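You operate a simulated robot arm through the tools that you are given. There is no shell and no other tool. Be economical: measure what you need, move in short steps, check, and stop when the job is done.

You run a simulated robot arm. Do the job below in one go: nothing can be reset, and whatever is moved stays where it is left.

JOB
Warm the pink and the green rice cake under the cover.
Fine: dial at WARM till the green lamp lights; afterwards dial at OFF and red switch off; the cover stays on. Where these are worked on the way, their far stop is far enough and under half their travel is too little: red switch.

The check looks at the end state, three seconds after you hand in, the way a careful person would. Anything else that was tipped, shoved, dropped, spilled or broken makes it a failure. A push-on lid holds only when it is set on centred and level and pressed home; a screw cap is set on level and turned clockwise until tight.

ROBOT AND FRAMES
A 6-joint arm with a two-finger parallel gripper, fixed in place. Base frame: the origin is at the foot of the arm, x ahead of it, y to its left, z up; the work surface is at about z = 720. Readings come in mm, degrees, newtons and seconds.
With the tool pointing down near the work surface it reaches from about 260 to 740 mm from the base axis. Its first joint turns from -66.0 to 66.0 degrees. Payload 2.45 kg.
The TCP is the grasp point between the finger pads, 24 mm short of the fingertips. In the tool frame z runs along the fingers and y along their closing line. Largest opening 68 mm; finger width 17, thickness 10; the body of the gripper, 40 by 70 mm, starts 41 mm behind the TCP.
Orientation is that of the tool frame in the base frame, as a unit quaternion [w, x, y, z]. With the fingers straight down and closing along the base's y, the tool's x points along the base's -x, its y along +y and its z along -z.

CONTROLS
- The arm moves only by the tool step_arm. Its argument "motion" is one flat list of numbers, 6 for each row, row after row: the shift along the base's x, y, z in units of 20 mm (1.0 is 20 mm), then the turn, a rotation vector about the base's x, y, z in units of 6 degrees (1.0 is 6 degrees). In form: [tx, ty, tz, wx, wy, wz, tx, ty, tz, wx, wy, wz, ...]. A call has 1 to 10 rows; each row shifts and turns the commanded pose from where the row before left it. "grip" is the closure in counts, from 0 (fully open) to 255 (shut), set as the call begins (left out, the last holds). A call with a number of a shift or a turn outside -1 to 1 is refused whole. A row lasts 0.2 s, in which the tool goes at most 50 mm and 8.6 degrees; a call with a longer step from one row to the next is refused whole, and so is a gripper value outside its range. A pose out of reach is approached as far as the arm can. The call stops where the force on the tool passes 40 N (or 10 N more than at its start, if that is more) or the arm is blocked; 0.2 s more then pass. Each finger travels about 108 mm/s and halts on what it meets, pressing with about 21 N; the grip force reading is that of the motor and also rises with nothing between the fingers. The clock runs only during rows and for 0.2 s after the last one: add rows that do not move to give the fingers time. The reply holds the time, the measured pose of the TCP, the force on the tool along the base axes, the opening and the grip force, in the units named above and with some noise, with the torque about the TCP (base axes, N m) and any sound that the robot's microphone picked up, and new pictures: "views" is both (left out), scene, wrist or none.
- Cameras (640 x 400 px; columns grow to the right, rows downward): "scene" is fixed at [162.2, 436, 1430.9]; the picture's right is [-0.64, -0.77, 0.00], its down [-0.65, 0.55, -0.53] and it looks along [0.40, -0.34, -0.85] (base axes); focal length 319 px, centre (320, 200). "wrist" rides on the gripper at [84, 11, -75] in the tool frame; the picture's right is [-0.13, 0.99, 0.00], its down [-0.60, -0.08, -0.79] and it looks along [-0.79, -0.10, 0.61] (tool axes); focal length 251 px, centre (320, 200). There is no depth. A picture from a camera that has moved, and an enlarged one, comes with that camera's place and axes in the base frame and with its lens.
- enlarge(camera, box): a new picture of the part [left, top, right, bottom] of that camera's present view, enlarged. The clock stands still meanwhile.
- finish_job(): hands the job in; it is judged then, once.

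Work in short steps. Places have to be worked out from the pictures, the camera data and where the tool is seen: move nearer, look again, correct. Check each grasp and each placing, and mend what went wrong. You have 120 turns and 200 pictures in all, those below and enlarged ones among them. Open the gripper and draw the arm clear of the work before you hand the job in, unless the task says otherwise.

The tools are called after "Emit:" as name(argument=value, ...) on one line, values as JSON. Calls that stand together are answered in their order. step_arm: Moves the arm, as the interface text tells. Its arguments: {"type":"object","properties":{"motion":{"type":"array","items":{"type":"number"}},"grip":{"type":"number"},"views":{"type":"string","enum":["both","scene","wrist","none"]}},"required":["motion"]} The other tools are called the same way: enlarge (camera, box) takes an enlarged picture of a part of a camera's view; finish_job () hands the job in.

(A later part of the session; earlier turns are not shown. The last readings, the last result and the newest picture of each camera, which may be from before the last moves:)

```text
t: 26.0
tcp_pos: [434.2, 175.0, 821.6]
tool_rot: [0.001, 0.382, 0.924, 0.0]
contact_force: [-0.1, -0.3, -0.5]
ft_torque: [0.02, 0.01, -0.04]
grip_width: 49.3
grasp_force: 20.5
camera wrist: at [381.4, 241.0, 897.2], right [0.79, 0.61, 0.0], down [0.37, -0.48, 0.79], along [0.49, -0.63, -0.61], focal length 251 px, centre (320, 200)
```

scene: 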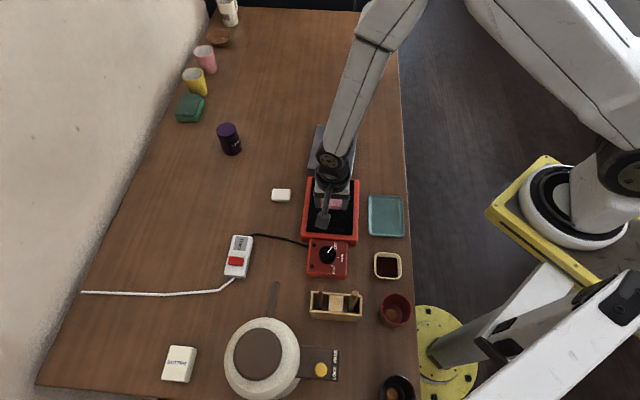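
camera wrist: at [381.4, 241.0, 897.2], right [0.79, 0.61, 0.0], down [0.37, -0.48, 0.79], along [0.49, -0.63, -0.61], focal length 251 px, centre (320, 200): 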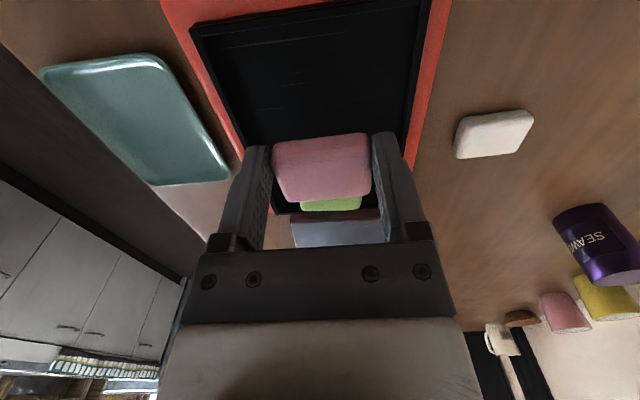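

Emit:
step_arm(motion=[0, 0, -0.8, 0, 0, 0, 0, 0, -0.6, 0, 0, 0, 0, 0, -0.1, 0, 0, 0, 0, 0, -0.1, 0, 0, 0, 0, 0, -0.1, 0, 0, 0, 0, 0, -0.1, 0, 0, 0], views="none")

Emit:
step_arm(motion=[0, 0, 0, 0, 0, 0, 0, 0, 0, 0, 0, 0, 0, 0, 0.8, 0, 0, 0, 0, 0, 0.8, 0, 0, 0, 0, 0, 0.8, 0, 0, 0], grip=0, views="wrist")

```text
t: 27.4
tcp_pos: [434.3, 174.7, 785.5]
tool_rot: [0.0, 0.382, 0.924, 0.001]
contact_force: [-6.1, -3.0, 40.5]
ft_torque: [-0.58, 0.7, 0.1]
grip_width: 49.3
grasp_force: 21.0
```

```text
t: 28.6
tcp_pos: [433.9, 174.0, 833.4]
tool_rot: [0.0, 0.381, 0.925, 0.0]
contact_force: [-0.3, -0.5, -1.0]
ft_torque: [0.0, 0.0, -0.02]
grip_width: 68.0
grasp_force: 0.0
camera wrist: at [381.6, 240.4, 909.3], right [0.79, 0.61, 0.0], down [0.37, -0.48, 0.79], along [0.49, -0.63, -0.61], focal length 251 px, centre (320, 200)
```

wrist: 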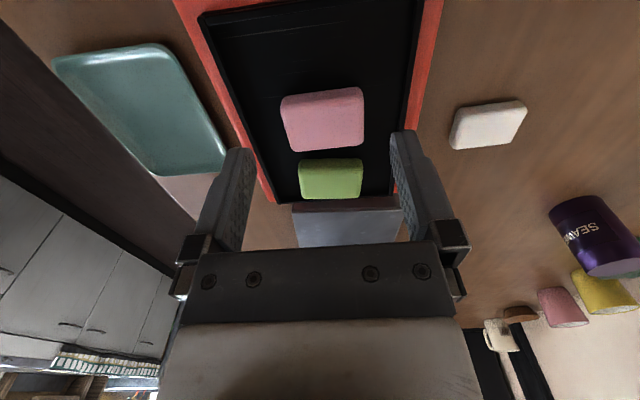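

Both cakes lie on the plate. Now I go look at the cover knob (~(577, 36)).

Emit:
step_arm(motion=[0, 0, 1, 0, 0, 0, 0.8, -0.77, 0.4, 0, 0, 0, 0.8, -0.77, 0.4, 0, 0, 0, 0.8, -0.77, 0, 0, 0, 0, 0.8, -0.77, 0, 0, 0, 0, 0.8, -0.77, 0, 0, 0, 0, 0.8, -0.77, 0, 0, 0, 0], views="both")

Emit:
enlarge(camera="scene", box=[270, 100, 410, 260])

```text
t: 30.2
tcp_pos: [528.4, 81.9, 868.8]
tool_rot: [0.0, 0.381, 0.924, 0.001]
contact_force: [0.4, -0.8, -0.4]
ft_torque: [0.0, -0.02, -0.05]
grip_width: 68.1
grasp_force: 0.0
camera wrist: at [476.9, 148.4, 945.1], right [0.79, 0.61, 0.0], down [0.37, -0.48, 0.79], along [0.49, -0.63, -0.61], focal length 251 px, centre (320, 200)
```

scene: 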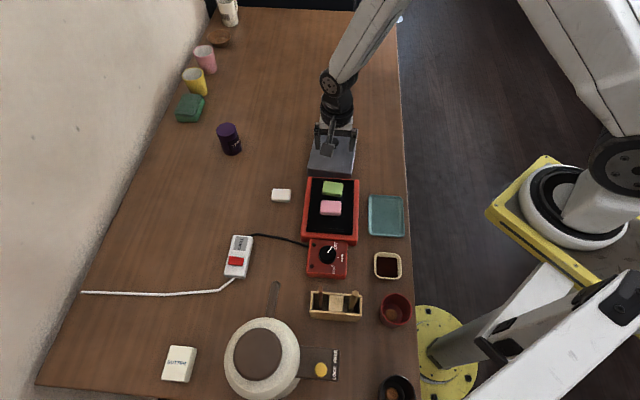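
wrist: 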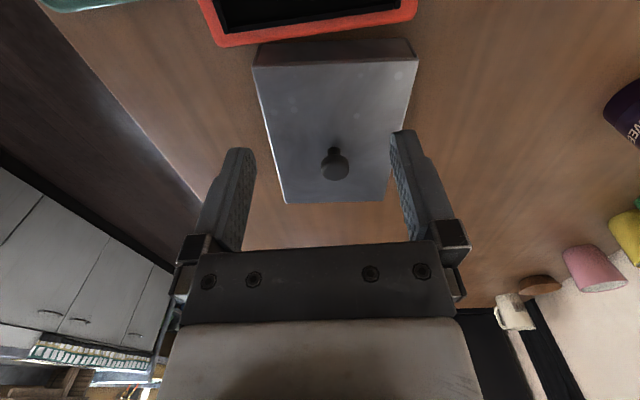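

```text
2.50 times, centred on (340, 180) of scene
camera zoom: at [162.2, 436.0, 1430.9], right [-0.64, -0.77, 0.0], down [-0.65, 0.55, -0.53], along [0.4, -0.34, -0.85], focal length 797 px, centre (270, 250)
```

zoom: 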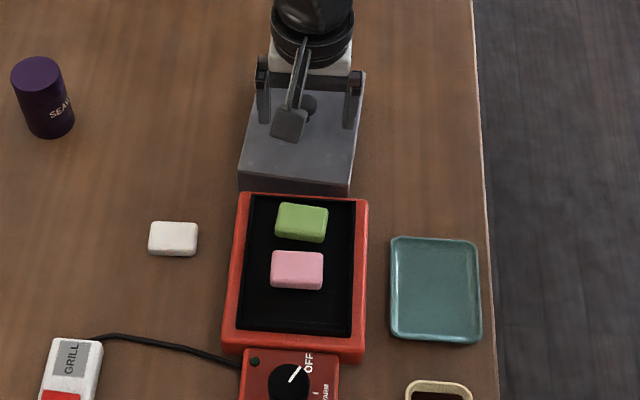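

Cover: top at z≈755, yaw ≈ −49°, centre/knob ≈ (590, 25), footprint ~119 × 163. I take a matching view of the tray for comparison.

Emit:
step_arm(motion=[-0.98, 0.92, 0, 0, 0, 0, -0.98, 0.92, 0, 0, 0, 0, -0.98, 0.92, 0, 0, 0, 0, -0.98, 0.92, 0, 0, 0, 0, -0.98, 0.92, 0, 0, 0, 0, -0.98, 0.92, 0, 0, 0, 0, -0.98, 0.92, 0, 0, 0, 0], views="wrist")

Emit:
enlarge(camera="wrist", box=[160, 0, 480, 210])

Emit:
enlarge(camera="scene", box=[290, 110, 380, 250])

```text
t: 31.8
tcp_pos: [392.8, 210.8, 867.9]
tool_rot: [0.0, 0.382, 0.924, 0.001]
contact_force: [-0.4, 0.4, 0.3]
ft_torque: [0.01, 0.0, 0.0]
grip_width: 68.1
grasp_force: 0.0
camera wrist: at [340.1, 277.3, 944.8], right [0.79, 0.61, 0.0], down [0.37, -0.48, 0.79], along [0.49, -0.63, -0.61], focal length 251 px, centre (320, 200)
```

wrist: 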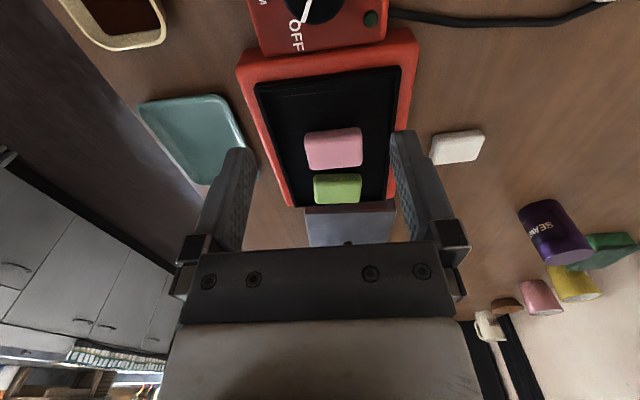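

```text
1.90 times, centred on (320, 105) of wrist
camera zoom: at [340.1, 277.3, 944.8], right [0.79, 0.61, 0.0], down [0.37, -0.48, 0.79], along [0.49, -0.63, -0.61], focal length 479 px, centre (320, 381)
```

zoom: 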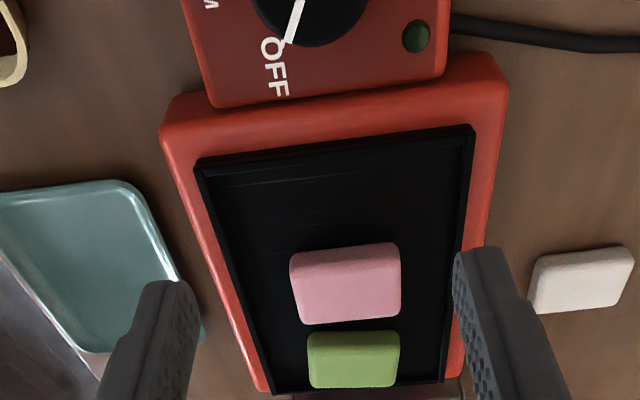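

```text
2.86 times, centred on (335, 180) of scene
camera zoom: at [162.2, 436.0, 1430.9], right [-0.64, -0.77, 0.0], down [-0.65, 0.55, -0.53], along [0.4, -0.34, -0.85], focal length 911 px, centre (277, 257)
```

zoom: 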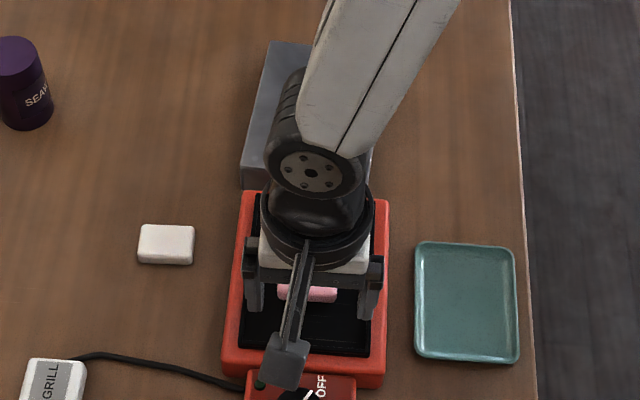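

Tray's black plate: 108 × 157, yaw −45°, centre (456, 151); the cover is slightly larger and should sit around it on the red frame. I go back to the knob, matching the cover's yaw.

Emit:
step_arm(motion=[0.885, -0.83, 0, 0, 0, -0.075, 0.885, -0.83, 0, 0, 0, -0.075, 0.885, -0.83, 0, 0, 0, -0.075, 0.885, -0.83, 0, 0, 0, -0.075, 0.885, -0.83, 0, 0, 0, -0.075, 0.885, -0.83, 0, 0, 0, -0.075, 0.885, -0.83, -0.2, 0, 0, -0.075, 0.885, -0.83, -0.5, 0, 0, -0.075, 0.885, -0.83, -0.5, 0, 0, -0.075, 0.885, -0.83, -0.5, 0, 0, -0.075], views="wrist")

Emit:
enlarge(camera="wrist", box=[200, 40, 440, 200])

```text
t: 34.0
tcp_pos: [569.8, 44.9, 834.4]
tool_rot: [0.001, 0.417, 0.909, 0.001]
contact_force: [-0.3, 0.5, 0.2]
ft_torque: [0.01, -0.02, 0.05]
grip_width: 67.9
grasp_force: 0.0
camera wrist: at [523.2, 114.6, 910.0], right [0.84, 0.55, 0.0], down [0.33, -0.51, 0.79], along [0.44, -0.66, -0.61], focal length 251 px, centre (320, 200)
```

wrist: 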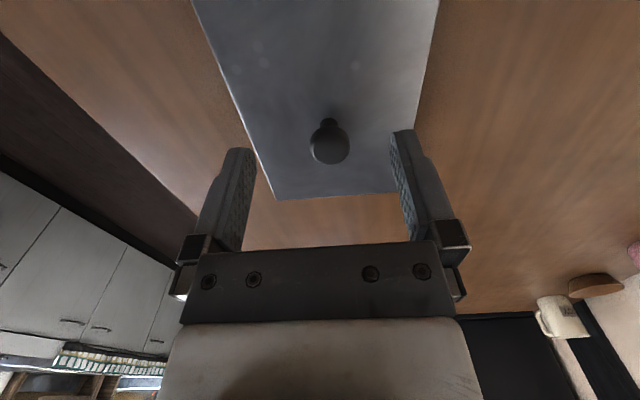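

```text
2.50 times, centred on (320, 120) of wrist
camera zoom: at [523.2, 114.6, 910.0], right [0.84, 0.55, 0.0], down [0.33, -0.51, 0.79], along [0.44, -0.66, -0.61], focal length 629 px, centre (320, 400)
```

zoom: 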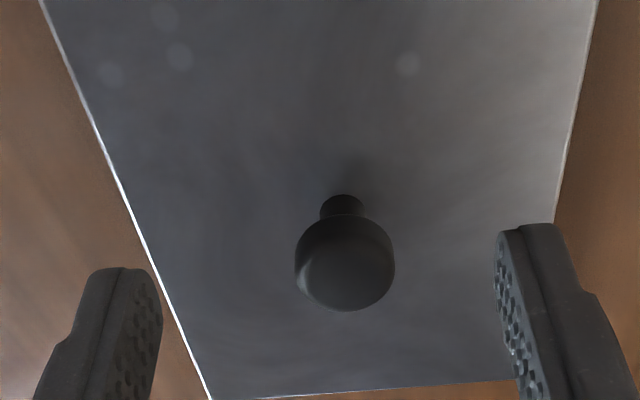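

Tool yaw now matches the cover. I centre over the knob at ~(591, 25) and check.

Emit:
step_arm(motion=[0.53, -0.48, -0.3, 0, 0, 0, 0.53, -0.48, -0.3, 0, 0, 0], views="both")

Emit:
enlarge(camera="scene", box=[290, 90, 390, 190])

```text
t: 34.6
tcp_pos: [592.5, 25.6, 822.3]
tool_rot: [0.0, 0.417, 0.909, 0.001]
contact_force: [0.3, -0.2, 0.0]
ft_torque: [0.02, 0.03, 0.01]
grip_width: 67.8
grasp_force: 0.1
camera wrist: at [544.6, 95.6, 898.6], right [0.84, 0.55, 0.0], down [0.33, -0.51, 0.79], along [0.44, -0.66, -0.61], focal length 251 px, centre (320, 200)
```

scene: 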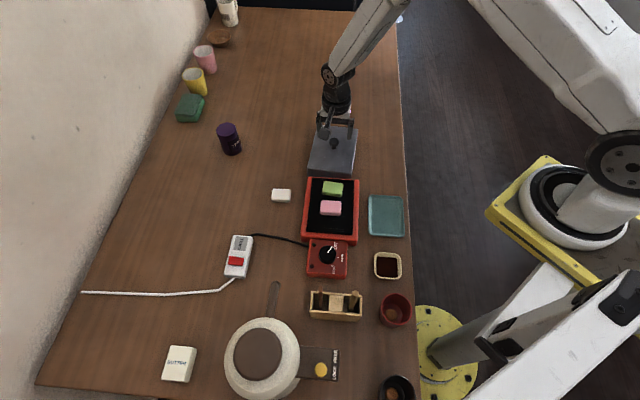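
wrist: 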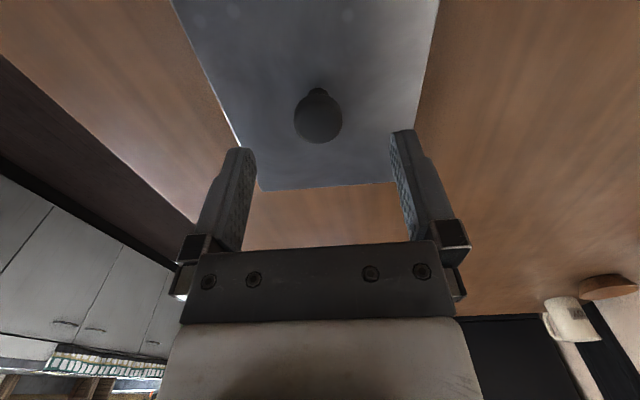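

```text
4.00 times, centred on (340, 140) of scene
camera zoom: at [162.2, 436.0, 1430.9], right [-0.64, -0.77, 0.0], down [-0.65, 0.55, -0.53], along [0.4, -0.34, -0.85], focal length 1276 px, centre (240, 440)
```

zoom: 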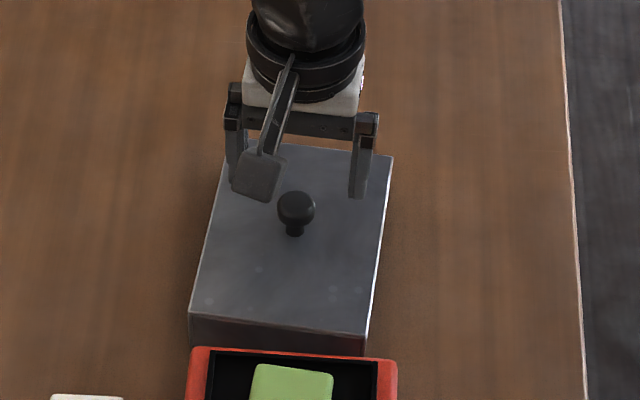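

Knob is centred laterally; I pull back ~2.5 mm along the long axis, descend to TCP z 783, and close.

Emit:
step_arm(motion=[-0.08, 0.1, -0.5, 0, 0, 0, 0, 0, -0.8, 0, 0, 0, 0, 0, -0.5, 0, 0, 0, 0, 0, -0.15, 0, 0, 0], views="none")

Emit:
step_arm(motion=[0, 0, 0, 0, 0, 0, 0, 0, 0, 0, 0, 0, 0, 0, 0, 0, 0, 0], grip=255, views="both")

Emit:
enlarge(camera="scene", box=[290, 90, 390, 190])

```text
t: 35.6
tcp_pos: [590.3, 28.9, 783.6]
tool_rot: [0.0, 0.417, 0.909, 0.001]
contact_force: [-1.3, 0.8, 2.5]
ft_torque: [-0.06, 0.14, -0.07]
grip_width: 68.0
grasp_force: 0.0
```

```text
t: 36.4
tcp_pos: [589.3, 27.6, 784.8]
tool_rot: [0.002, 0.418, 0.908, 0.001]
contact_force: [1.0, -0.3, 2.7]
ft_torque: [-0.05, -0.11, 0.01]
grip_width: 25.3
grasp_force: 20.8
camera wrist: at [543.0, 97.9, 860.2], right [0.84, 0.55, 0.0], down [0.33, -0.51, 0.79], along [0.44, -0.66, -0.61], focal length 251 px, centre (320, 200)
```

scene: 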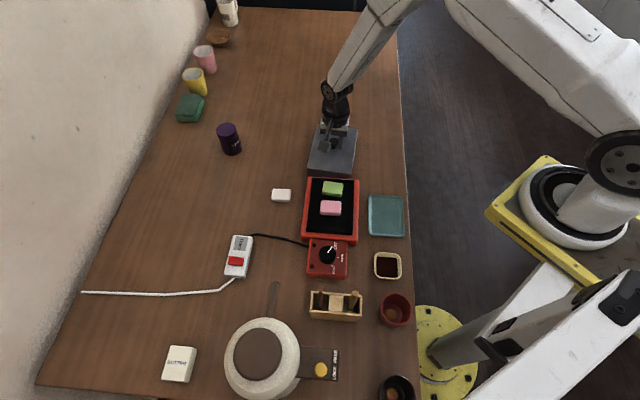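
wrist: 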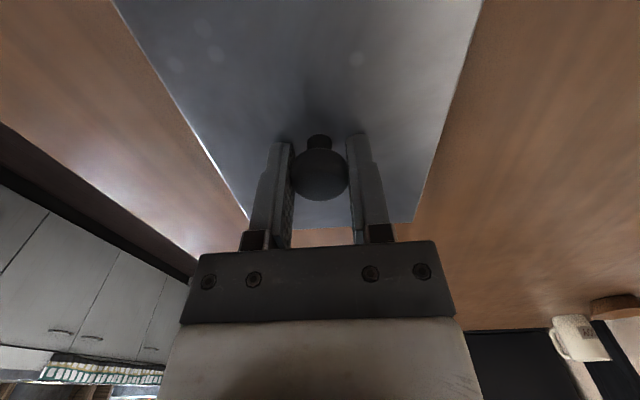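

```text
4.00 times, centred on (340, 140) of scene
camera zoom: at [162.2, 436.0, 1431.0], right [-0.64, -0.77, 0.0], down [-0.65, 0.55, -0.53], along [0.4, -0.34, -0.85], focal length 1276 px, centre (240, 440)
```

zoom: 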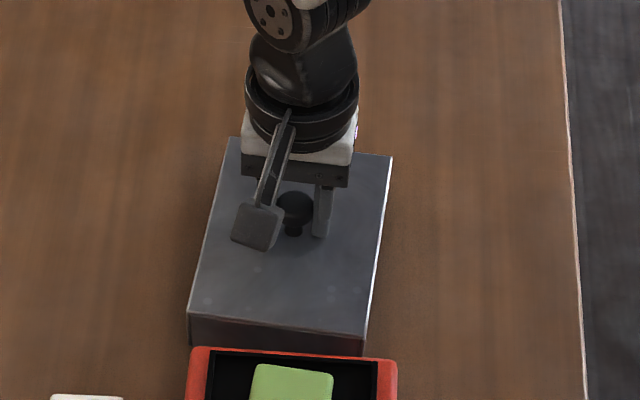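

Knob held (25 mm). Lift 30 mm and check the cover hangs level.

Emit:
step_arm(motion=[0, 0, 0.4, 0, 0, 0, 0, 0, 0.5, 0, 0, 0, 0, 0, 0.6, 0, 0, 0, 0, 0, 0, 0, 0, 0], views="both")

Emit:
enlarge(camera="scene", box=[290, 90, 390, 190])

```text
t: 37.4
tcp_pos: [588.8, 28.0, 814.4]
tool_rot: [0.001, 0.418, 0.909, 0.001]
contact_force: [0.0, -0.4, -1.7]
ft_torque: [0.01, -0.02, -0.01]
grip_width: 24.9
grasp_force: 21.1
camera wrist: at [542.3, 97.8, 890.0], right [0.84, 0.55, 0.0], down [0.33, -0.51, 0.79], along [0.44, -0.66, -0.61], focal length 251 px, centre (320, 200)
```

scene: 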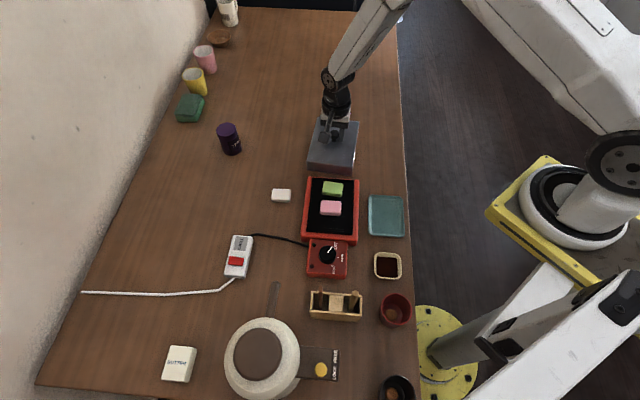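
wrist: 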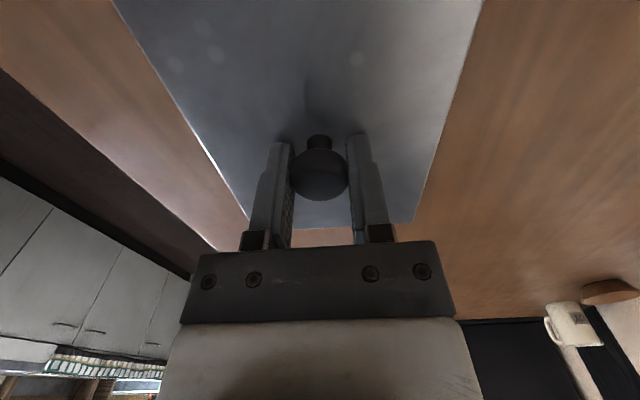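

```text
4.00 times, centred on (340, 140) of scene
camera zoom: at [162.3, 436.0, 1430.9], right [-0.64, -0.77, 0.0], down [-0.65, 0.55, -0.53], along [0.4, -0.34, -0.85], focal length 1276 px, centre (240, 440)
```

zoom: 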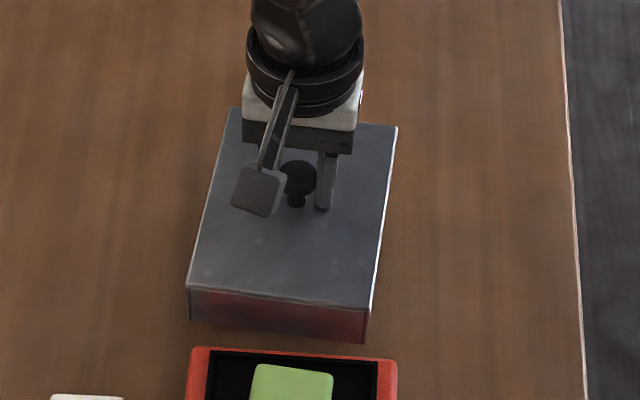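

Level and light. Raise to clear the cakes, then carry over the tray centre and turn to −45°.

Emit:
step_arm(motion=[0, 0, 0.95, 0, 0, 0, 0, 0, 0.95, 0, 0, 0, 0, 0, 0.95, 0, 0, 0], views="none")

Emit:
step_arm(motion=[-0.83, 0.769, 0, 0, 0, 0.092, -0.83, 0.769, 0, 0, 0, 0.092, -0.83, 0.769, 0, 0, 0, 0.092, -0.83, 0.769, 0, 0, 0, 0.092, -0.83, 0.769, 0, 0, 0, 0.092, -0.83, 0.769, 0, 0, 0, 0.092, -0.83, 0.769, 0, 0, 0, 0.092, -0.83, 0.769, 0, 0, 0, 0.092], views="both")

Emit:
enlarge(camera="scene", box=[270, 130, 400, 290])

```text
t: 38.2
tcp_pos: [588.4, 28.6, 871.1]
tool_rot: [0.0, 0.417, 0.909, 0.0]
contact_force: [-0.9, -0.3, -1.9]
ft_torque: [0.0, 0.01, -0.01]
grip_width: 25.2
grasp_force: 20.5
```

```text
t: 40.0
tcp_pos: [458.0, 151.3, 870.3]
tool_rot: [0.001, 0.382, 0.924, 0.0]
contact_force: [-0.3, -0.1, -2.5]
ft_torque: [0.04, 0.02, 0.02]
grip_width: 24.9
grasp_force: 21.0
camera wrist: at [405.3, 217.6, 947.2], right [0.79, 0.61, 0.0], down [0.37, -0.48, 0.79], along [0.49, -0.63, -0.61], focal length 251 px, centre (320, 200)
```

scene: 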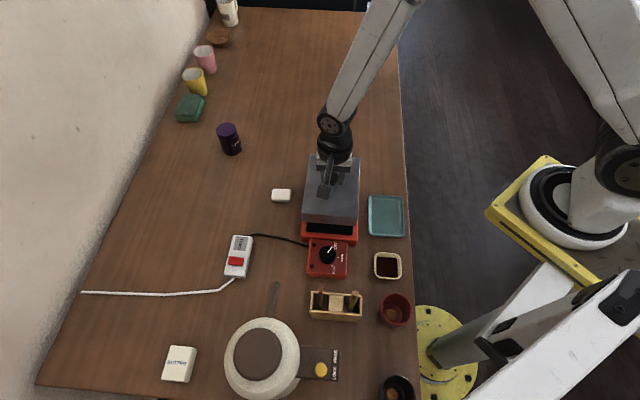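
wrist: 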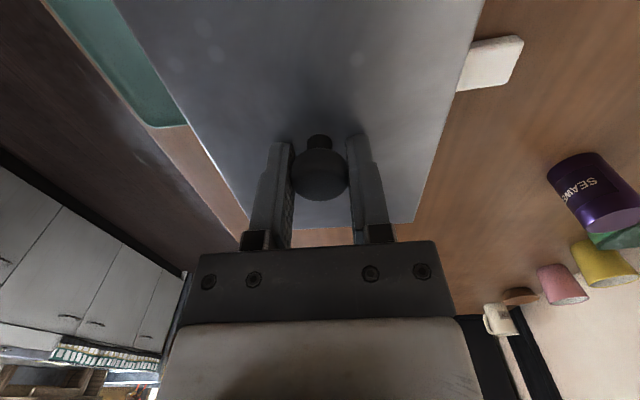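

```text
2.50 times, centred on (335, 210) of scene
camera zoom: at [162.3, 436.0, 1430.9], right [-0.64, -0.77, 0.0], down [-0.65, 0.55, -0.53], along [0.4, -0.34, -0.85], focal length 797 px, centre (282, 175)
```

zoom: 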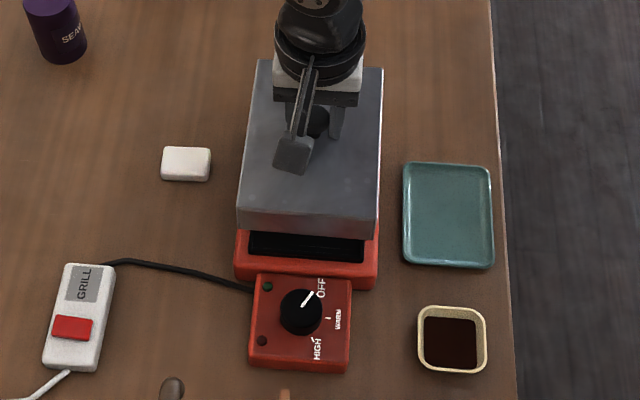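

Near-edge comparison in the scene puts the cover about 2–3 mm too far forward. I correct by (−2.2, +1.2) and lower close to the frame for another check.

Emit:
step_arm(motion=[-0.11, 0.06, 0, 0, 0, 0, 0, 0, -0.7, 0, 0, 0, 0, 0, -0.7, 0, 0, 0, 0, 0, -0.2, 0, 0, 0], views="both")

Emit:
enlarge(camera="scene", box=[290, 150, 380, 260])

```text
t: 41.0
tcp_pos: [454.5, 152.9, 839.2]
tool_rot: [0.0, 0.383, 0.924, 0.001]
contact_force: [-0.4, 0.3, -2.4]
ft_torque: [0.0, 0.04, 0.02]
grip_width: 25.1
grasp_force: 20.8
camera wrist: at [402.3, 219.0, 914.8], right [0.79, 0.61, 0.0], down [0.37, -0.48, 0.79], along [0.49, -0.63, -0.61], focal length 251 px, centre (320, 200)
```

scene: 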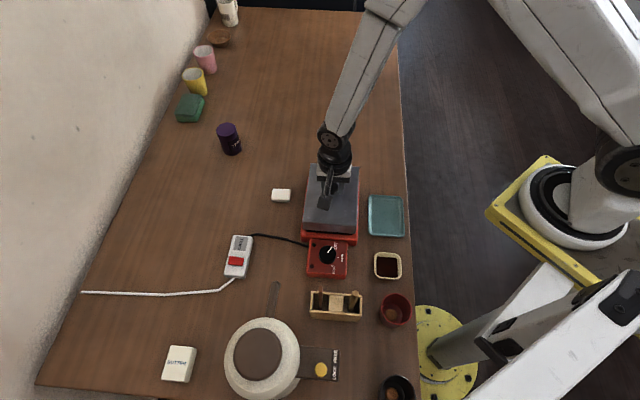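
wrist: 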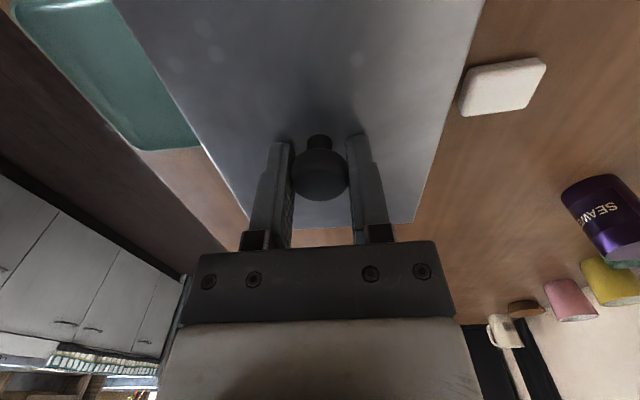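

```text
3.64 times, centred on (335, 205) of scene
camera zoom: at [162.2, 436.0, 1430.9], right [-0.64, -0.77, 0.0], down [-0.65, 0.55, -0.53], along [0.4, -0.34, -0.85], focal length 1160 px, centre (266, 182)
```

zoom: 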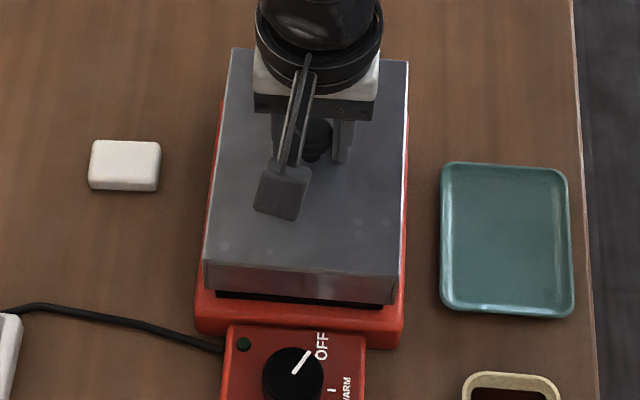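

Well aligned inside the frame on both sides. Lower gently until it rests.

Emit:
step_arm(motion=[0, 0, -0.3, 0, 0, 0, 0, 0, -0.15, 0, 0, 0, 0, 0, -0.1, 0, 0, 0, 0, 0, -0.1, 0, 0, 0, 0, 0, -0.1, 0, 0, 0], views="scene")

Emit:
enlarge(camera="scene", box=[290, 150, 380, 260])

```text
t: 42.2
tcp_pos: [454.0, 152.1, 823.0]
tool_rot: [-0.001, 0.382, 0.924, 0.0]
contact_force: [0.5, -0.3, -2.6]
ft_torque: [0.0, 0.02, -0.01]
grip_width: 25.1
grasp_force: 21.0
```

scene: 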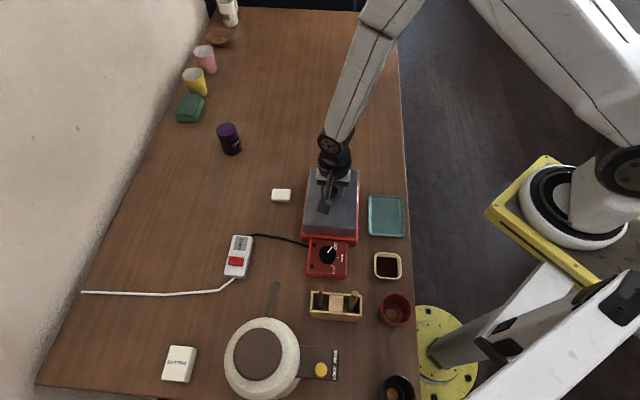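

```text
3.64 times, centred on (335, 205) of scene
camera zoom: at [162.2, 436.0, 1430.9], right [-0.64, -0.77, 0.0], down [-0.65, 0.55, -0.53], along [0.4, -0.34, -0.85], focal length 1160 px, centre (266, 182)
```

zoom: 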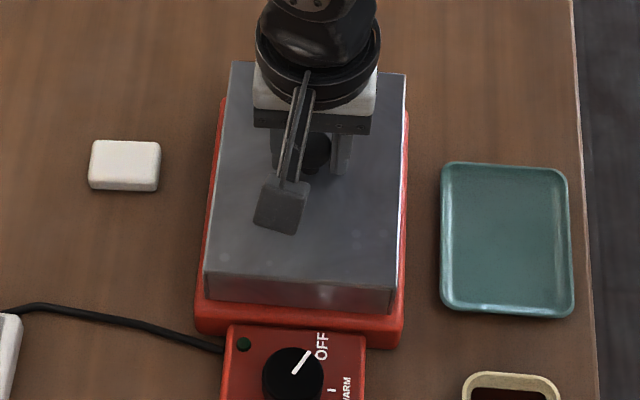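

Emit:
step_arm(motion=[0, 0, -0.1, 0, 0, 0, 0, 0, -0.1, 0, 0, 0, 0, 0, -0.1, 0, 0, 0, 0, 0, -0.1, 0, 0, 0, 0, 0, -0.1, 0, 0, 0], views="scene")

Emit:
enlarge(camera="scene", box=[290, 150, 380, 260])

```text
t: 43.0
tcp_pos: [454.7, 153.9, 820.1]
tool_rot: [0.0, 0.382, 0.924, 0.0]
contact_force: [-1.7, -1.3, 9.5]
ft_torque: [-0.09, 0.23, -0.06]
grip_width: 25.0
grasp_force: 20.8
stopped in row 4: the force on the tool passed its limit at 48 N (the readings are from after the stop); the commanded pose is now the measured one
```

scene: 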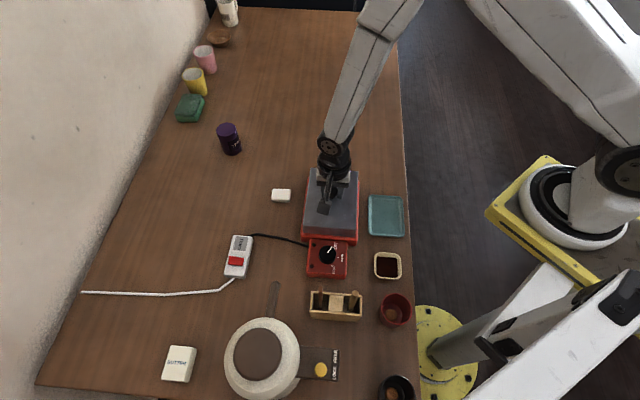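

```text
3.64 times, centred on (335, 205) of scene
camera zoom: at [162.1, 435.9, 1431.0], right [-0.64, -0.77, 0.0], down [-0.65, 0.55, -0.53], along [0.4, -0.34, -0.85], focal length 1160 px, centre (266, 182)
```

zoom: 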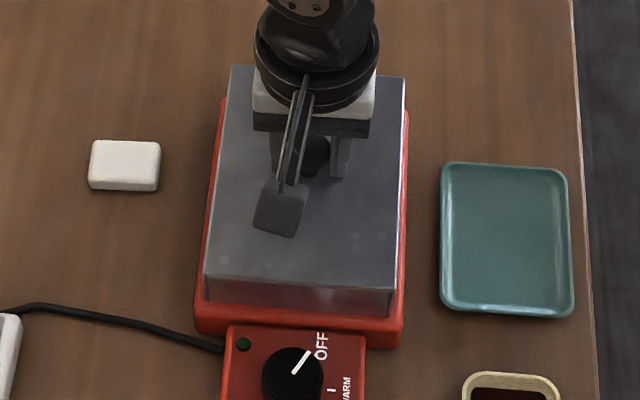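

Contact with the cover bottom at z≈755, below the plate level (758), so it sits around the plate. Release and rise to inspect.

Emit:
step_arm(motion=[0, 0, 0, 0, 0, 0, 0, 0, 0, 0, 0, 0, 0, 0, 0.7, 0, 0, 0, -0.4, 0.4, 0.9, 0, 0, 0, -0.9, 0.9, 0.9, 0, 0, 0, -0.9, 0.9, 0.5, 0, 0, 0], grip=0, views="both")

Emit:
enlarge(camera="scene", box=[290, 150, 380, 260])

Emit:
enlarge(camera="wrist", box=[180, 0, 460, 200])

```text
t: 44.5
tcp_pos: [410.3, 196.6, 878.5]
tool_rot: [0.0, 0.382, 0.924, 0.001]
contact_force: [0.8, 0.4, -0.5]
ft_torque: [0.03, -0.02, 0.0]
grip_width: 68.2
grasp_force: 0.0
camera wrist: at [358.1, 262.6, 956.0], right [0.79, 0.61, 0.0], down [0.37, -0.48, 0.79], along [0.48, -0.63, -0.61], focal length 251 px, centre (320, 200)
```

scene: 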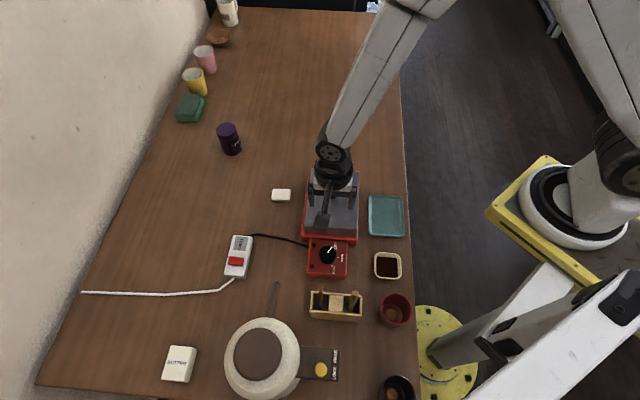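
wrist: 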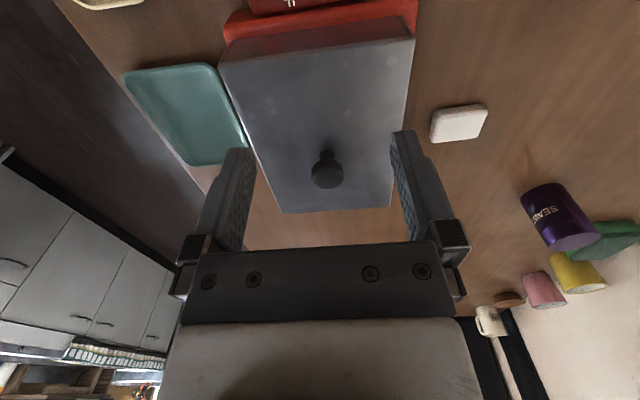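

```text
3.64 times, centred on (335, 205) of scene
camera zoom: at [162.2, 436.0, 1430.9], right [-0.64, -0.77, 0.0], down [-0.65, 0.55, -0.53], along [0.4, -0.34, -0.85], focal length 1160 px, centre (266, 182)
```

zoom: 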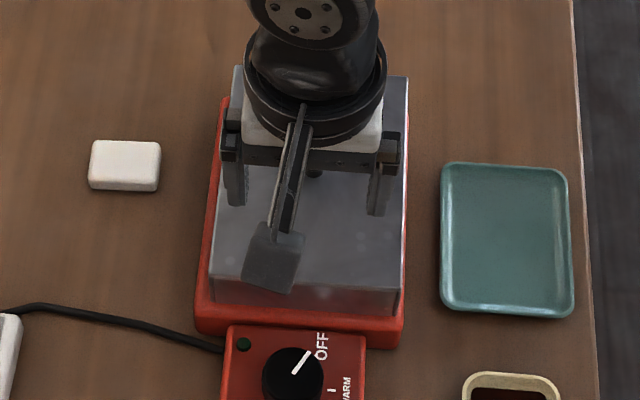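

```text
2.00 times, centred on (320, 100) of wrist
camera zoom: at [358.1, 262.6, 956.0], right [0.79, 0.61, 0.0], down [0.37, -0.48, 0.79], along [0.48, -0.63, -0.61], focal length 503 px, centre (320, 400)
```

zoom: 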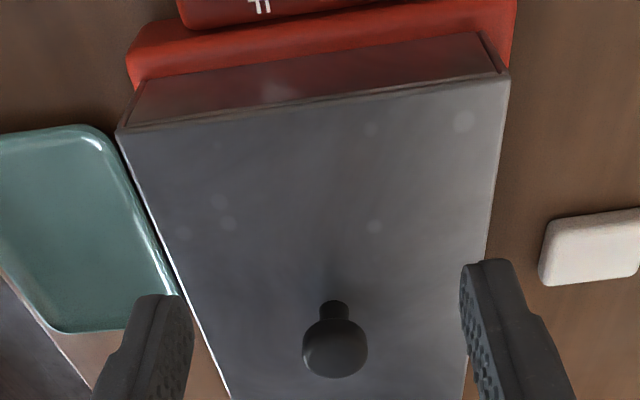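

The cover seems to have shifted slightly on release; I move the arm aside to look unobstructed.

Emit:
step_arm(motion=[-0.7, 0.9, 0, 0, 0, 0, -0.7, 0.9, 0, 0, 0, 0, -0.7, 0.9, 0, 0, 0, 0, -0.4, 0.9, 0, 0, 0, 0], views="both")

Emit:
enlarge(camera="scene", box=[290, 150, 380, 260])

Emit:
enlarge(camera="wrist", box=[220, 60, 460, 210])

```text
t: 45.5
tcp_pos: [361.0, 269.3, 879.7]
tool_rot: [0.001, 0.383, 0.924, 0.001]
contact_force: [-0.4, 0.3, -0.3]
ft_torque: [-0.01, -0.02, 0.0]
grip_width: 67.9
grasp_force: 0.1
camera wrist: at [308.6, 334.6, 955.8], right [0.79, 0.61, 0.0], down [0.37, -0.48, 0.79], along [0.49, -0.63, -0.61], focal length 251 px, centre (320, 200)
```

scene: 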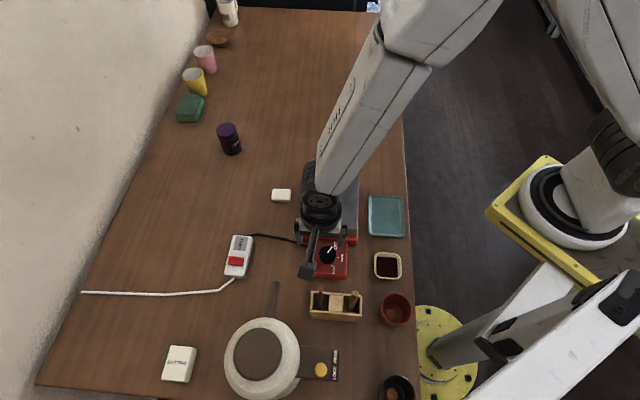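
wrist: 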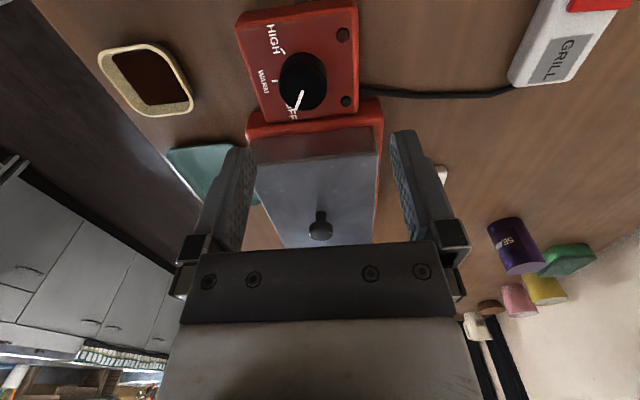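

```text
3.64 times, centred on (335, 205) of scene
camera zoom: at [162.2, 436.0, 1430.9], right [-0.64, -0.77, 0.0], down [-0.65, 0.55, -0.53], along [0.4, -0.34, -0.85], focal length 1160 px, centre (266, 182)
```

zoom: 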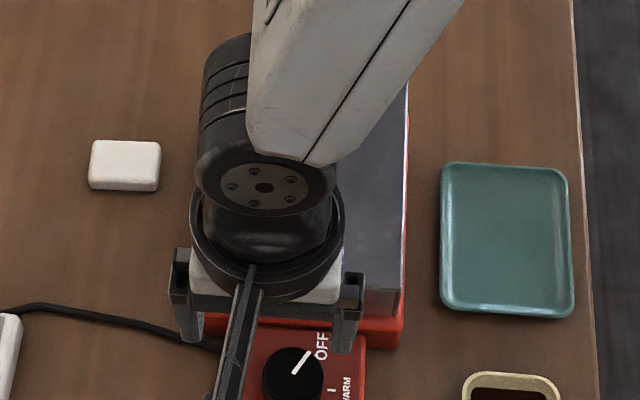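

```text
2.67 times, centred on (340, 135) of wrist
camera zoom: at [308.6, 334.6, 955.8], right [0.79, 0.61, 0.0], down [0.37, -0.48, 0.79], along [0.49, -0.63, -0.61], focal length 670 px, centre (267, 373)
```

zoom: 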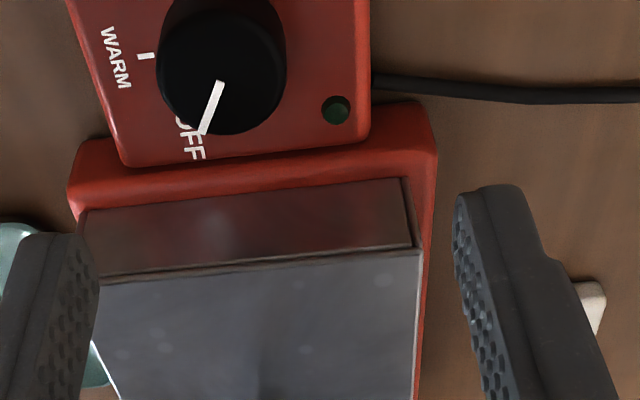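

Emit:
enlarge(camera="wrist", box=[240, 90, 320, 150])

Emit:
enlarge(camera="wrist", box=[320, 90, 400, 150])

```text
6.67 times, centred on (280, 120) of wrist
camera zoom: at [308.6, 334.6, 955.8], right [0.79, 0.61, 0.0], down [0.37, -0.48, 0.79], along [0.49, -0.63, -0.61], focal length 1676 px, centre (587, 733)
```

zoom: 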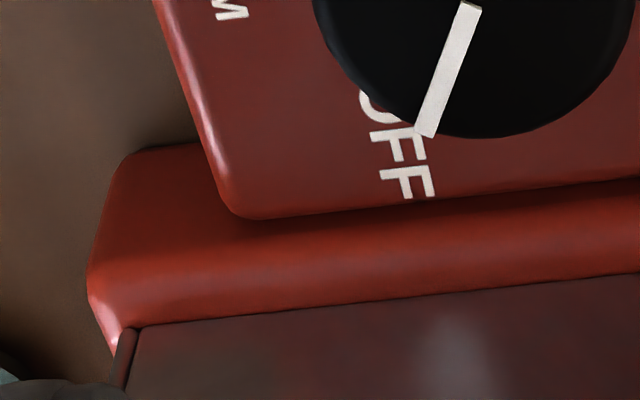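

```text
6.67 times, centred on (360, 120) of wrist
camera zoom: at [308.6, 334.6, 955.8], right [0.79, 0.61, 0.0], down [0.37, -0.48, 0.79], along [0.49, -0.63, -0.61], focal length 1676 px, centre (53, 733)
```

zoom: 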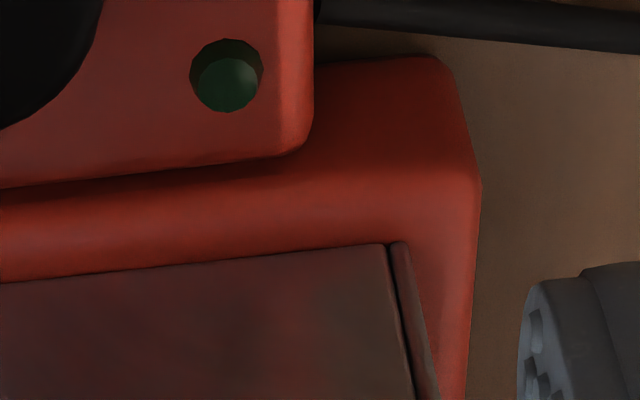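

The cover sits on the frame slightly left of centre; I'll check it again later. Now the dial at ~(359, 247.5): go above it, turning +20° first for turning room.

Emit:
step_arm(motion=[-0.025, -0.27, -0.75, 0, 0, 0.833, -0.025, -0.27, -0.75, 0, 0, 0.833, -0.025, -0.27, -0.75, 0, 0, 0.833, -0.025, -0.27, -0.75, 0, 0, 0.833], views="both")

Emit:
enlarge(camera="scene", box=[280, 150, 400, 300])

```text
t: 46.5
tcp_pos: [359.6, 245.7, 819.1]
tool_rot: [0.001, 0.215, 0.977, 0.001]
contact_force: [0.5, 0.2, -0.3]
ft_torque: [0.0, -0.02, -0.02]
grip_width: 68.2
grasp_force: 0.1
camera wrist: at [287.3, 290.6, 895.5], right [0.53, 0.85, 0.0], down [0.51, -0.33, 0.79], along [0.67, -0.42, -0.61], focal length 251 px, centre (320, 200)
```

scene: 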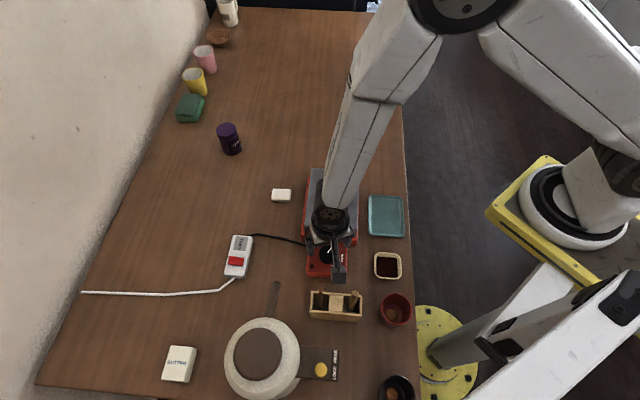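
wrist: 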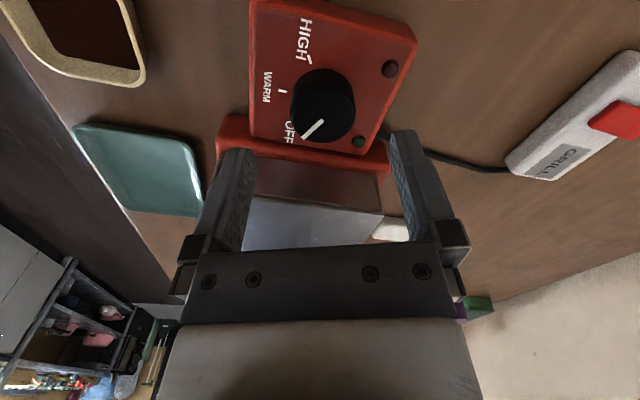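

```text
2.67 times, centred on (340, 225) of scene
camera zoom: at [162.2, 436.0, 1430.9], right [-0.64, -0.77, 0.0], down [-0.65, 0.55, -0.53], along [0.4, -0.34, -0.85], focal length 851 px, centre (267, 133)
```

zoom: 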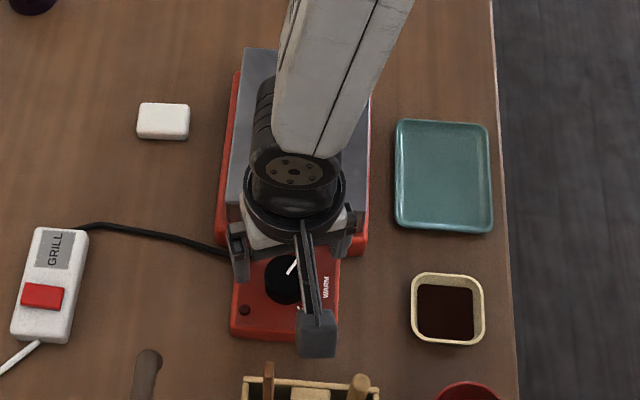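

Knob appears slightly behind the TCP: corrected centre ≈ (355.5, 250). Shift and lower a bit, then re-check.

Emit:
step_arm(motion=[-0.2, 0.2, -0.3, 0, 0, 0, 0, 0, -0.45, 0, 0, 0], views="wrist")

Emit:
enlarge(camera="wrist", box=[220, 40, 420, 180])

```text
t: 47.0
tcp_pos: [355.2, 251.3, 804.0]
tool_rot: [0.0, 0.216, 0.976, 0.002]
contact_force: [-0.3, -0.9, 0.4]
ft_torque: [-0.01, 0.01, 0.03]
grip_width: 67.8
grasp_force: 0.0
camera wrist: at [283.1, 295.4, 880.6], right [0.53, 0.84, 0.0], down [0.51, -0.33, 0.79], along [0.67, -0.42, -0.61], focal length 251 px, centre (320, 200)
```

wrist: 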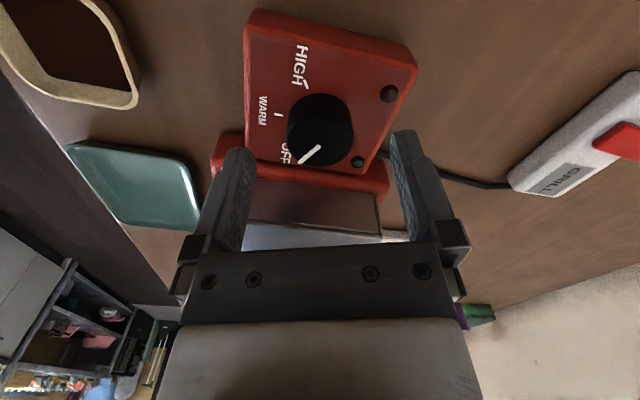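

```text
2.86 times, centred on (320, 110) of wrist
camera zoom: at [283.1, 295.4, 880.6], right [0.53, 0.84, 0.0], down [0.51, -0.33, 0.79], along [0.67, -0.42, -0.61], focal length 718 px, centre (320, 457)
```

zoom: 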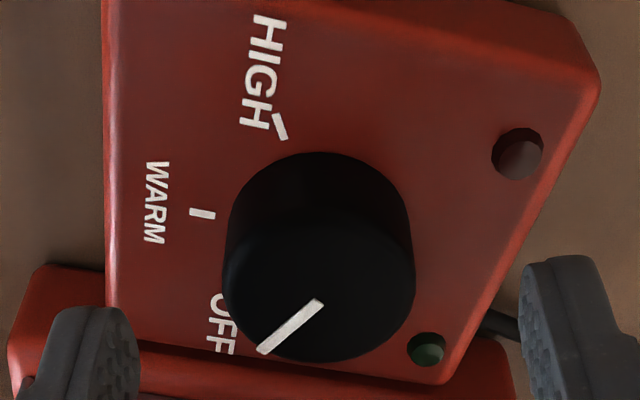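

The TCP is within a millimetre or two of the knob axis. Descend to z≈782 and grip the dial.

Emit:
step_arm(motion=[0.03, -0.03, -0.5, 0, 0, 0, 0, 0, -0.5, 0, 0, 0, 0, 0, -0.1, 0, 0, 0], views="none")

Emit:
step_arm(motion=[0, 0, 0, 0, 0, 0, 0, 0, 0, 0, 0, 0, 0, 0, 0, 0, 0, 0], grip=255, views="wrist")

```text
t: 47.9
tcp_pos: [355.7, 250.0, 782.3]
tool_rot: [0.0, 0.215, 0.977, 0.001]
contact_force: [-0.7, -0.7, 0.1]
ft_torque: [0.01, 0.02, 0.0]
grip_width: 67.8
grasp_force: 0.0
```

```text
t: 48.6
tcp_pos: [356.6, 249.7, 782.5]
tool_rot: [0.0, 0.216, 0.976, 0.0]
contact_force: [-2.6, -5.1, -1.0]
ft_torque: [-0.17, 0.13, -0.09]
grip_width: 36.7
grasp_force: 44.6
camera wrist: at [283.5, 294.5, 858.3], right [0.54, 0.84, 0.0], down [0.52, -0.33, 0.79], along [0.67, -0.42, -0.61], focal length 251 px, centre (320, 200)
```

wrist: 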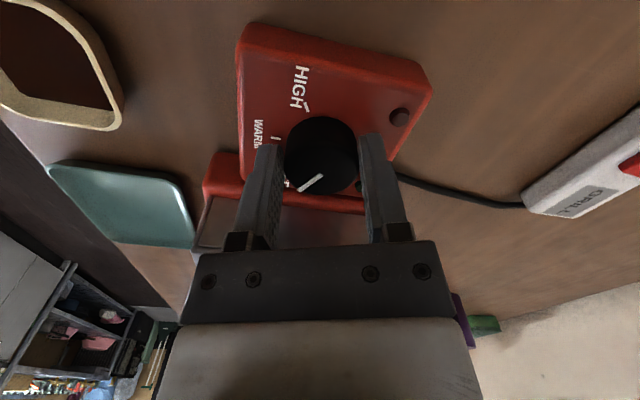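

Gripped (36.7 mm). Turn clockwise 54° and look.

Emit:
step_arm(motion=[0, 0, 0, 0, 0, -1, 0, 0, 0, 0, 0, -1, 0, 0, 0, 0, 0, -1, 0, 0, 0, 0, 0, -1, 0, 0, 0, 0, 0, -1, 0, 0, 0, 0, 0, -1, 0, 0, 0, 0, 0, -1, 0, 0, 0, 0, 0, -1, 0, 0, 0, 0, 0, -1], views="both")

Emit:
enlarge(camera="wrist", box=[220, 60, 420, 220])

Emit:
enlarge(camera="scene", box=[280, 150, 400, 300])

```text
t: 50.5
tcp_pos: [358.6, 253.0, 782.3]
tool_rot: [0.001, 0.599, 0.8, 0.006]
contact_force: [6.1, -0.2, -9.7]
ft_torque: [-0.15, -0.15, 0.07]
grip_width: 36.9
grasp_force: 44.7
stopped in row 9: the force on the tool passed its limit at 41 N (the readings are from after the stop); the commanded pose is now the measured one
camera wrist: at [344.8, 335.3, 859.8], right [0.99, 0.15, 0.01], down [0.09, -0.61, 0.79], along [0.13, -0.78, -0.61], focal length 251 px, centre (320, 200)
```

scene: 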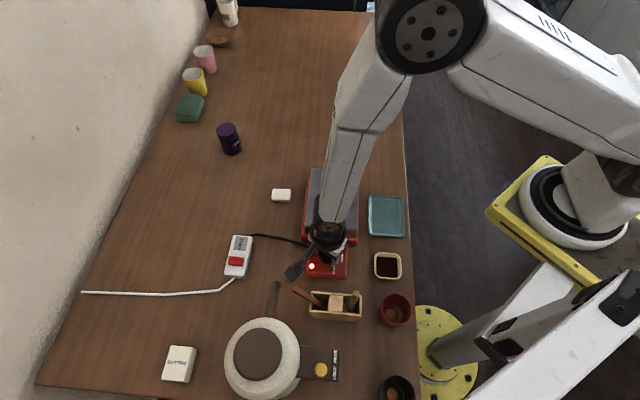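
wrist: 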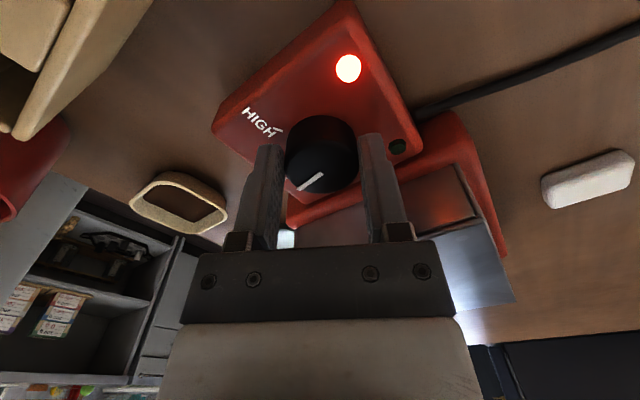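

```text
2.50 times, centred on (320, 140) of wrist
camera zoom: at [344.8, 335.3, 859.8], right [0.99, 0.15, 0.01], down [0.09, -0.61, 0.79], along [0.13, -0.78, -0.61], focal length 629 px, centre (320, 350)
```

zoom: 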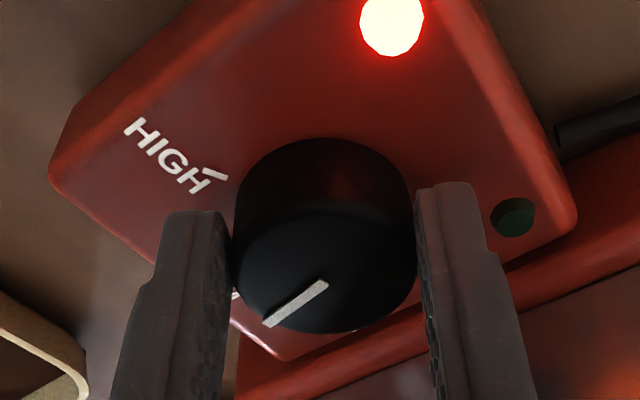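

```text
2.67 times, centred on (340, 225) of scene
camera zoom: at [162.4, 436.0, 1430.9], right [-0.64, -0.77, 0.0], down [-0.65, 0.55, -0.53], along [0.4, -0.34, -0.85], focal length 851 px, centre (267, 133)
```

zoom: 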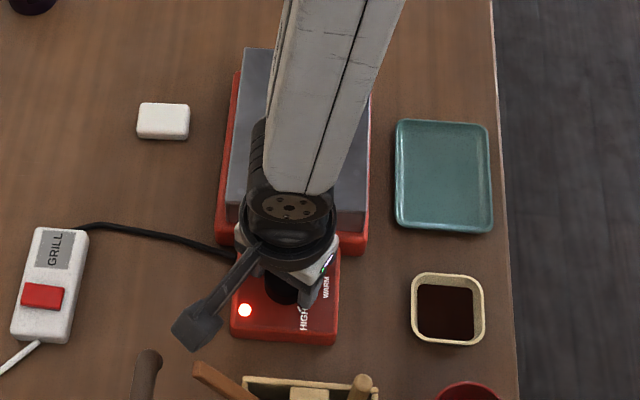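

The red lamp is lit (power on), but the camera bracket seems to have touched the stick in the wooden caddy. I look there before moving.

Emit:
enlarge(camera="scene", box=[260, 230, 390, 330])

```text
4.00 times, centred on (325, 280) of scene
camera zoom: at [162.4, 436.0, 1430.9], right [-0.64, -0.77, 0.0], down [-0.65, 0.55, -0.53], along [0.4, -0.34, -0.85], focal length 1276 px, centre (300, -120)
```

zoom: 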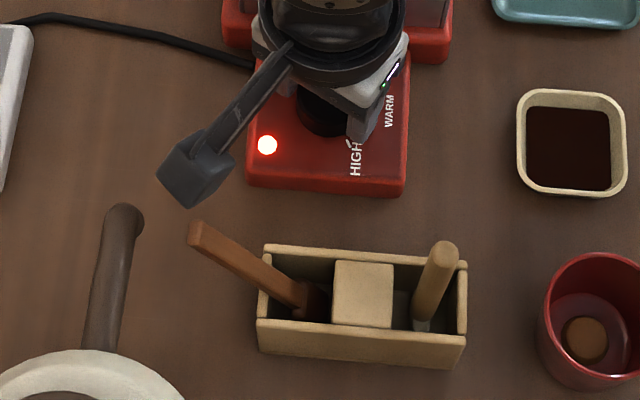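

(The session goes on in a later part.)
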